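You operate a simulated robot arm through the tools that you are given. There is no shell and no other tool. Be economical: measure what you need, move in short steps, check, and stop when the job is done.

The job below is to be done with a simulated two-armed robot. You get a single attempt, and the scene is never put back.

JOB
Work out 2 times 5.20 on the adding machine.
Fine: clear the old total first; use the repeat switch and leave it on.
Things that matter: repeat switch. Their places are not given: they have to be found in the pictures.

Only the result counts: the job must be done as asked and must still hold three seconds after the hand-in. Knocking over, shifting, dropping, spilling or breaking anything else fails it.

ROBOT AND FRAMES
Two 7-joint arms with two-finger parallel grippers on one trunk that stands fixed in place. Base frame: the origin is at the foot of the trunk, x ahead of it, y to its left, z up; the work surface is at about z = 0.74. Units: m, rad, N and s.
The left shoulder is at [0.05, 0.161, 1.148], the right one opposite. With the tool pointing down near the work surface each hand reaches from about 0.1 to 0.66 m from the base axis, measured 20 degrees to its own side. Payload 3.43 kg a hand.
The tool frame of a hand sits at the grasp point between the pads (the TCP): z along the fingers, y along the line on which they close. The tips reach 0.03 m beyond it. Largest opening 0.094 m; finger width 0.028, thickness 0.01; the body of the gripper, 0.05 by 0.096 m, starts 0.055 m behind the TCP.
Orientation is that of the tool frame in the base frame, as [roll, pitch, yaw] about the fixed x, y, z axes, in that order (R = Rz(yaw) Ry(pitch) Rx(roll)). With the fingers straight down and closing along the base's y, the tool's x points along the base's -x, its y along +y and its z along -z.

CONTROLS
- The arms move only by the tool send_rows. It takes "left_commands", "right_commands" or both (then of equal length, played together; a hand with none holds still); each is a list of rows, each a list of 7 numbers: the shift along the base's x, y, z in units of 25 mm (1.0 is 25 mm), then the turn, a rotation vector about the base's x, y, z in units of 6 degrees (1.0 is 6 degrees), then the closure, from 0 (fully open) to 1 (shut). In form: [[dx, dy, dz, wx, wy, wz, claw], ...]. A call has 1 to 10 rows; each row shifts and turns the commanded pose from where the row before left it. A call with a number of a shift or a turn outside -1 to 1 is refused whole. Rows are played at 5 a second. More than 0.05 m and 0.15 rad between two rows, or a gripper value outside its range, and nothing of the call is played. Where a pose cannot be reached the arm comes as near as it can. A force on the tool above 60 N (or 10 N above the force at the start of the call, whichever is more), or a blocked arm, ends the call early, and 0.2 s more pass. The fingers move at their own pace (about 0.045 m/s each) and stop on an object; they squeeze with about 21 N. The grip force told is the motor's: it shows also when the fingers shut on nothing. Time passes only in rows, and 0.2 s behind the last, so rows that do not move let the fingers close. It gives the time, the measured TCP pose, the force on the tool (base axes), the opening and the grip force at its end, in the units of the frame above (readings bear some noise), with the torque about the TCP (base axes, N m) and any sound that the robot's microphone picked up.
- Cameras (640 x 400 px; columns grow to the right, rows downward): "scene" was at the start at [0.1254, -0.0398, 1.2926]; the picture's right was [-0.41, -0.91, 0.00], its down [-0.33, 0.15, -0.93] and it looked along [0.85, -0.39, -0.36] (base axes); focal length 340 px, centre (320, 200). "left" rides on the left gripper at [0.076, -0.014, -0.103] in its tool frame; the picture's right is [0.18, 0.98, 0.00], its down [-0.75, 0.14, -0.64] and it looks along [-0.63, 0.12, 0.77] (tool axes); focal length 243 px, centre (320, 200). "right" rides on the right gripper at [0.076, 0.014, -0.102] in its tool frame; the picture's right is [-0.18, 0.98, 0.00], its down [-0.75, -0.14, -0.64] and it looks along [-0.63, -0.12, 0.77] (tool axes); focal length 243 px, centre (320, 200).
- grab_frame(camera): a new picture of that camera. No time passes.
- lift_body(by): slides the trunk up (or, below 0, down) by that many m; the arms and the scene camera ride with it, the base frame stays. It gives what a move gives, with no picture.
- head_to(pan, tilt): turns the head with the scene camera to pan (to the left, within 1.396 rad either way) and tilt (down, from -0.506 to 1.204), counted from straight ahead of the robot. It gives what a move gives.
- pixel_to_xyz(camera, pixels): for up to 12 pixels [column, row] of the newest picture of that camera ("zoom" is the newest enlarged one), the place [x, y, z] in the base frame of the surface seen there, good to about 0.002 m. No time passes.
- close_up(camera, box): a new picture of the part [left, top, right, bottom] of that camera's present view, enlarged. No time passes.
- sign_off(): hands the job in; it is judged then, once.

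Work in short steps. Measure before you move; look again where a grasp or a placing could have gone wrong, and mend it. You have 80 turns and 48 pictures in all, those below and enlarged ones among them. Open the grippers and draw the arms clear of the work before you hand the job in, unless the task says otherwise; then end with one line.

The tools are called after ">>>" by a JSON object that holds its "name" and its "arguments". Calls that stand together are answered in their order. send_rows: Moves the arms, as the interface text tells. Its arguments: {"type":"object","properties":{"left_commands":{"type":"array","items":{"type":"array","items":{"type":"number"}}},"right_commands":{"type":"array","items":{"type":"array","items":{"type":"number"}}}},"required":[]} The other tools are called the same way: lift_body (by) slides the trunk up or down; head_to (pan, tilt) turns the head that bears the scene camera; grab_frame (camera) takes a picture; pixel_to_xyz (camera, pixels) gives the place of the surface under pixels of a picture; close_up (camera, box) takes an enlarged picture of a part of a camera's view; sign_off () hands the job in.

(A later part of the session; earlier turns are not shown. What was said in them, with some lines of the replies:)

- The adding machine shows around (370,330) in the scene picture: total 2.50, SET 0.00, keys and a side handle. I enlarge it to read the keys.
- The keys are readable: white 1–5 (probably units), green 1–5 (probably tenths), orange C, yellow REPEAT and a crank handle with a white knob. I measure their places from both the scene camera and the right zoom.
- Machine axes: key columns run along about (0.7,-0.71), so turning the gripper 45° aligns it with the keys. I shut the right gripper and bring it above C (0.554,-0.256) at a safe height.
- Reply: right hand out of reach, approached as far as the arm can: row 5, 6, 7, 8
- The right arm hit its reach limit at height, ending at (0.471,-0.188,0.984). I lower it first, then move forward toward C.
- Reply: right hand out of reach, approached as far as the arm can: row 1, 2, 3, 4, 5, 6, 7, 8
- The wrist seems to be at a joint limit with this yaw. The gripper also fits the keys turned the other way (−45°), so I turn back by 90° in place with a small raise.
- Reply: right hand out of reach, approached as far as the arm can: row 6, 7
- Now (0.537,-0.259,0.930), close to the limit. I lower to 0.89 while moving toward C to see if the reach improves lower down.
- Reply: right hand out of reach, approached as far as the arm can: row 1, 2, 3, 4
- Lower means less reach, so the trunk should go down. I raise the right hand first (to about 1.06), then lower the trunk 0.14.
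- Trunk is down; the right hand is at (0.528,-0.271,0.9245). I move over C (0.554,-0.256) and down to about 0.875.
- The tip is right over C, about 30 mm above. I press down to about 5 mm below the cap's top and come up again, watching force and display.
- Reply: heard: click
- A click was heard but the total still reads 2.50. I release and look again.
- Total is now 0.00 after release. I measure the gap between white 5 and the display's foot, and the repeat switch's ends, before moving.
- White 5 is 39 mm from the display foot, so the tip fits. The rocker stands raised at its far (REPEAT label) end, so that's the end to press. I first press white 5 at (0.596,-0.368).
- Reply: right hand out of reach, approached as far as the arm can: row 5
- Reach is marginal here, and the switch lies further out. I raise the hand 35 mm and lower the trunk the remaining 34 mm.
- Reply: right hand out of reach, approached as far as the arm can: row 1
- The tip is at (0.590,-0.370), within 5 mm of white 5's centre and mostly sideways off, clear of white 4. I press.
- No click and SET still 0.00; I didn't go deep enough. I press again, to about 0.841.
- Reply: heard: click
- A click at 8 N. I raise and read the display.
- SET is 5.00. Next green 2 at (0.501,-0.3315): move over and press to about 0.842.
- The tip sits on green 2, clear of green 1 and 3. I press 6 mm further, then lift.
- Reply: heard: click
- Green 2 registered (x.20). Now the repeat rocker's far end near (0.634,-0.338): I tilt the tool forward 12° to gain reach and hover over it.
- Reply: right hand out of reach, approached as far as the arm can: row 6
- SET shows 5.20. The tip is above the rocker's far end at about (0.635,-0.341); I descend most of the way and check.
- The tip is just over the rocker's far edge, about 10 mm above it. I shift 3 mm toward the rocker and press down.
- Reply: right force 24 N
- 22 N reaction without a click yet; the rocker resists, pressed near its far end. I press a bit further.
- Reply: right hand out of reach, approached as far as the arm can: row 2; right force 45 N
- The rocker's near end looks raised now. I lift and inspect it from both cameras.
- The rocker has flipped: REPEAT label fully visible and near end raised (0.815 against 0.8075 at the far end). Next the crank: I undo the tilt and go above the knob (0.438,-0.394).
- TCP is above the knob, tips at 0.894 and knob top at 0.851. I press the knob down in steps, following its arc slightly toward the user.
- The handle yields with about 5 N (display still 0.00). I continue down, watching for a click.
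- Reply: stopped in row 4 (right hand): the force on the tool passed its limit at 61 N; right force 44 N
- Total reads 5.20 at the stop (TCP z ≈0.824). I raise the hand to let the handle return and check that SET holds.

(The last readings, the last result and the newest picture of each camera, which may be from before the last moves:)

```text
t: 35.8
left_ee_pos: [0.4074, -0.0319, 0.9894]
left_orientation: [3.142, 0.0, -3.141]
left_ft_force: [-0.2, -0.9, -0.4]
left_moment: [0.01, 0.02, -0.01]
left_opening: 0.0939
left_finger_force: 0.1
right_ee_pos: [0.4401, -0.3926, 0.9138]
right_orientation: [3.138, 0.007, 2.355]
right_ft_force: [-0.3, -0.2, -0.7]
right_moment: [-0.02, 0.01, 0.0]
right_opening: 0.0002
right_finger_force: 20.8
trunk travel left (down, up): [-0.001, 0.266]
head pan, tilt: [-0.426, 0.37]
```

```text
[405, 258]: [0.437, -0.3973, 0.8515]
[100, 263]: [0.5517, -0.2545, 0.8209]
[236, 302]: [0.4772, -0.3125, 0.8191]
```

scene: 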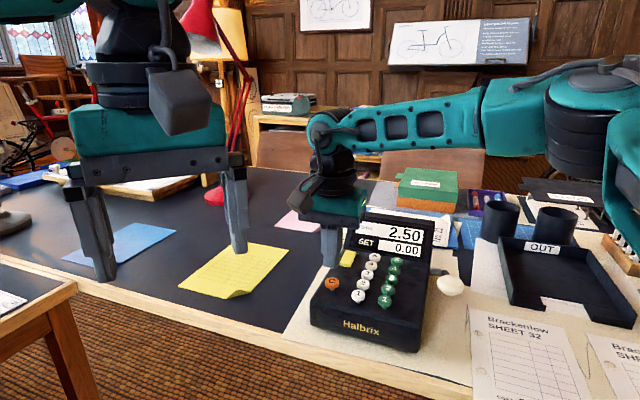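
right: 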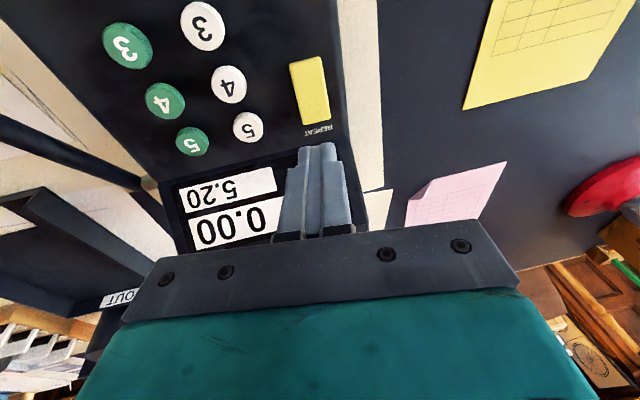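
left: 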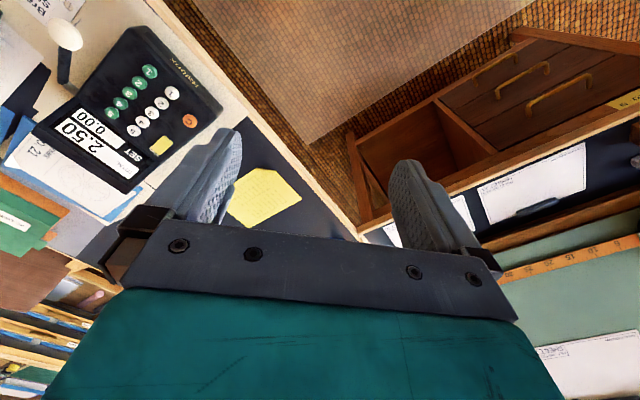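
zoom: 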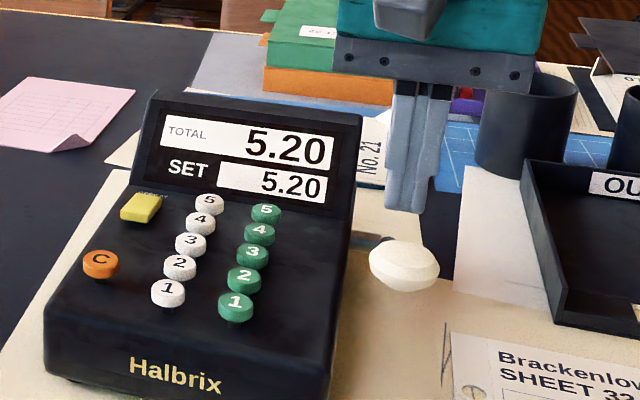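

SET held at 5.20, so repeat is on, and the handle and machine are back in place. Second pull, a little gentler.

>>> {"name": "send_rows", "arguments": {"right_commands": [[0, 0, -0.7, 0, 0, 0, 1], [0, 0, -0.6, 0, 0, 0, 1], [-0.08, 0.08, -0.5, 0, 0, 0, 1], [-0.08, 0.08, -0.4, 0, 0, 0, 1], [-0.05, 0.05, -0.4, 0, 0, 0, 1], [0, 0, -0.4, 0, 0, 0, 1], [0, 0, -0.3, 0, 0, 0, 1], [0, 0, -0.15, 0, 0, 0, 1], [0, 0, 0, 0, 0, 0, 1]]}}

>>> {"name": "close_up", "arguments": {"camera": "scene", "box": [320, 160, 520, 320]}}

```text
t: 37.8
left_ee_pos: [0.4086, -0.0318, 0.991]
left_orientation: [-3.14, 0.0, 3.14]
left_ft_force: [-0.9, -0.1, 0.7]
left_moment: [-0.01, -0.05, 0.02]
left_opening: 0.094
left_finger_force: 0.0
right_ee_pos: [0.4361, -0.3856, 0.8278]
right_orientation: [3.137, 0.008, 2.356]
right_ft_force: [-4.7, 4.8, 4.7]
right_moment: [0.07, 0.12, -0.07]
right_opening: 0.0
right_finger_force: 20.8
trunk travel left (down, up): [-0.001, 0.266]
head pan, tilt: [-0.426, 0.37]
```

```text
2.50 times, centred on (420, 240) of scene
```

zoom: 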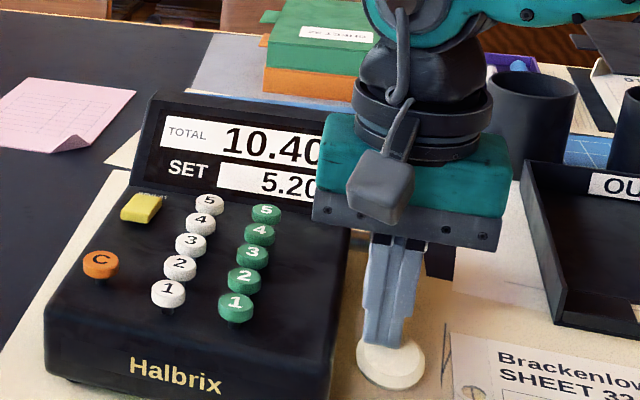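

Total reads 10.40. I raise the hand with the returning handle, then draw it clear and open the gripper well above everything.

>>> {"name": "send_rows", "arguments": {"right_commands": [[0, 0, 0.3, 0, 0, 0, 1], [0, 0, 0.5, 0, 0, 0, 1], [0, 0, 0.6, 0, 0, 0, 1], [0.05, -0.05, 0.6, 0, 0, 0, 1], [0.1, -0.1, 0.9, 0, 0, 0, 1], [0, 0, 1, 0, 0, 0, 1], [0, 0, 1, 0, 0, 0, 1], [0, 0, 1, 0, 0, 0, 1]]}}

>>> {"name": "send_rows", "arguments": {"right_commands": [[-0.6, 0, 0.8, 0, 0, 0, 1], [-0.6, 0, 0.8, 0, 0, 0, 0.5], [-0.6, 0, 0.5, 0, 0, 0, 0], [-0.6, 0, 0.5, 0, 0, 0, 0], [0, 0, 0, 0, 0, 0, 0], [0, 0, 0, 0, 0, 0, 0]]}}

>>> {"name": "grab_frame", "arguments": {"camera": "scene"}}

>>> {"name": "close_up", "arguments": {"camera": "scene", "box": [320, 160, 520, 320]}}

```text
t: 39.5
left_ee_pos: [0.4087, -0.0323, 0.989]
left_orientation: [-3.14, -0.002, -3.141]
left_ft_force: [-0.4, 0.4, 0.4]
left_moment: [0.0, 0.04, -0.03]
left_opening: 0.0938
left_finger_force: 0.0
right_ee_pos: [0.4394, -0.3901, 0.9743]
right_orientation: [3.136, 0.007, 2.357]
right_ft_force: [-0.4, -0.6, -0.4]
right_moment: [-0.02, -0.04, 0.01]
right_opening: 0.0001
right_finger_force: 21.4
trunk travel left (down, up): [-0.001, 0.266]
head pan, tilt: [-0.426, 0.37]
```

```text
t: 41.0
left_ee_pos: [0.4086, -0.0324, 0.9898]
left_orientation: [-3.141, -0.001, -3.141]
left_ft_force: [-0.7, -0.3, 1.1]
left_moment: [0.05, -0.02, -0.03]
left_opening: 0.0938
left_finger_force: 0.0
right_ee_pos: [0.3795, -0.3889, 1.0384]
right_orientation: [3.136, 0.007, 2.358]
right_ft_force: [-0.2, -0.1, -0.2]
right_moment: [-0.01, 0.02, 0.01]
right_opening: 0.094
right_finger_force: 0.0
trunk travel left (down, up): [-0.001, 0.266]
head pan, tilt: [-0.426, 0.37]
```

```text
14 pictures are left
```

scene: 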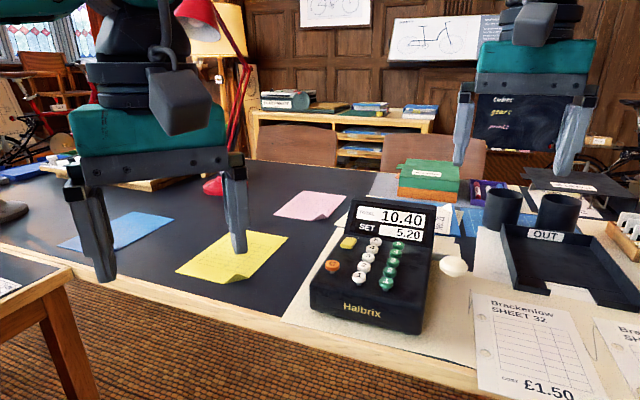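

```text
2.50 times, centred on (420, 240) of scene
```

zoom: 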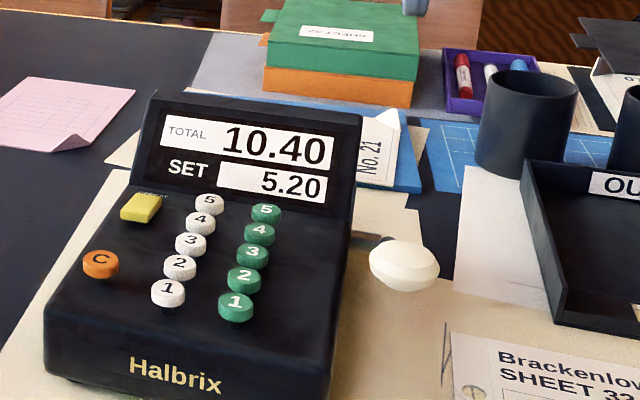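

The total reads 10.40 with SET still 5.20. The repeat switch is on, the handle has returned, and both arms are clear with grippers open, so I hand in.

>>> {"name": "sign_off", "arguments": {}}

```text
The job is handed in.
```

The adding machine shows a total of 10.40 (2 × 5.20): I cleared the old 2.50 first, pulled the handle twice with the repeat switch on, and left the switch on.
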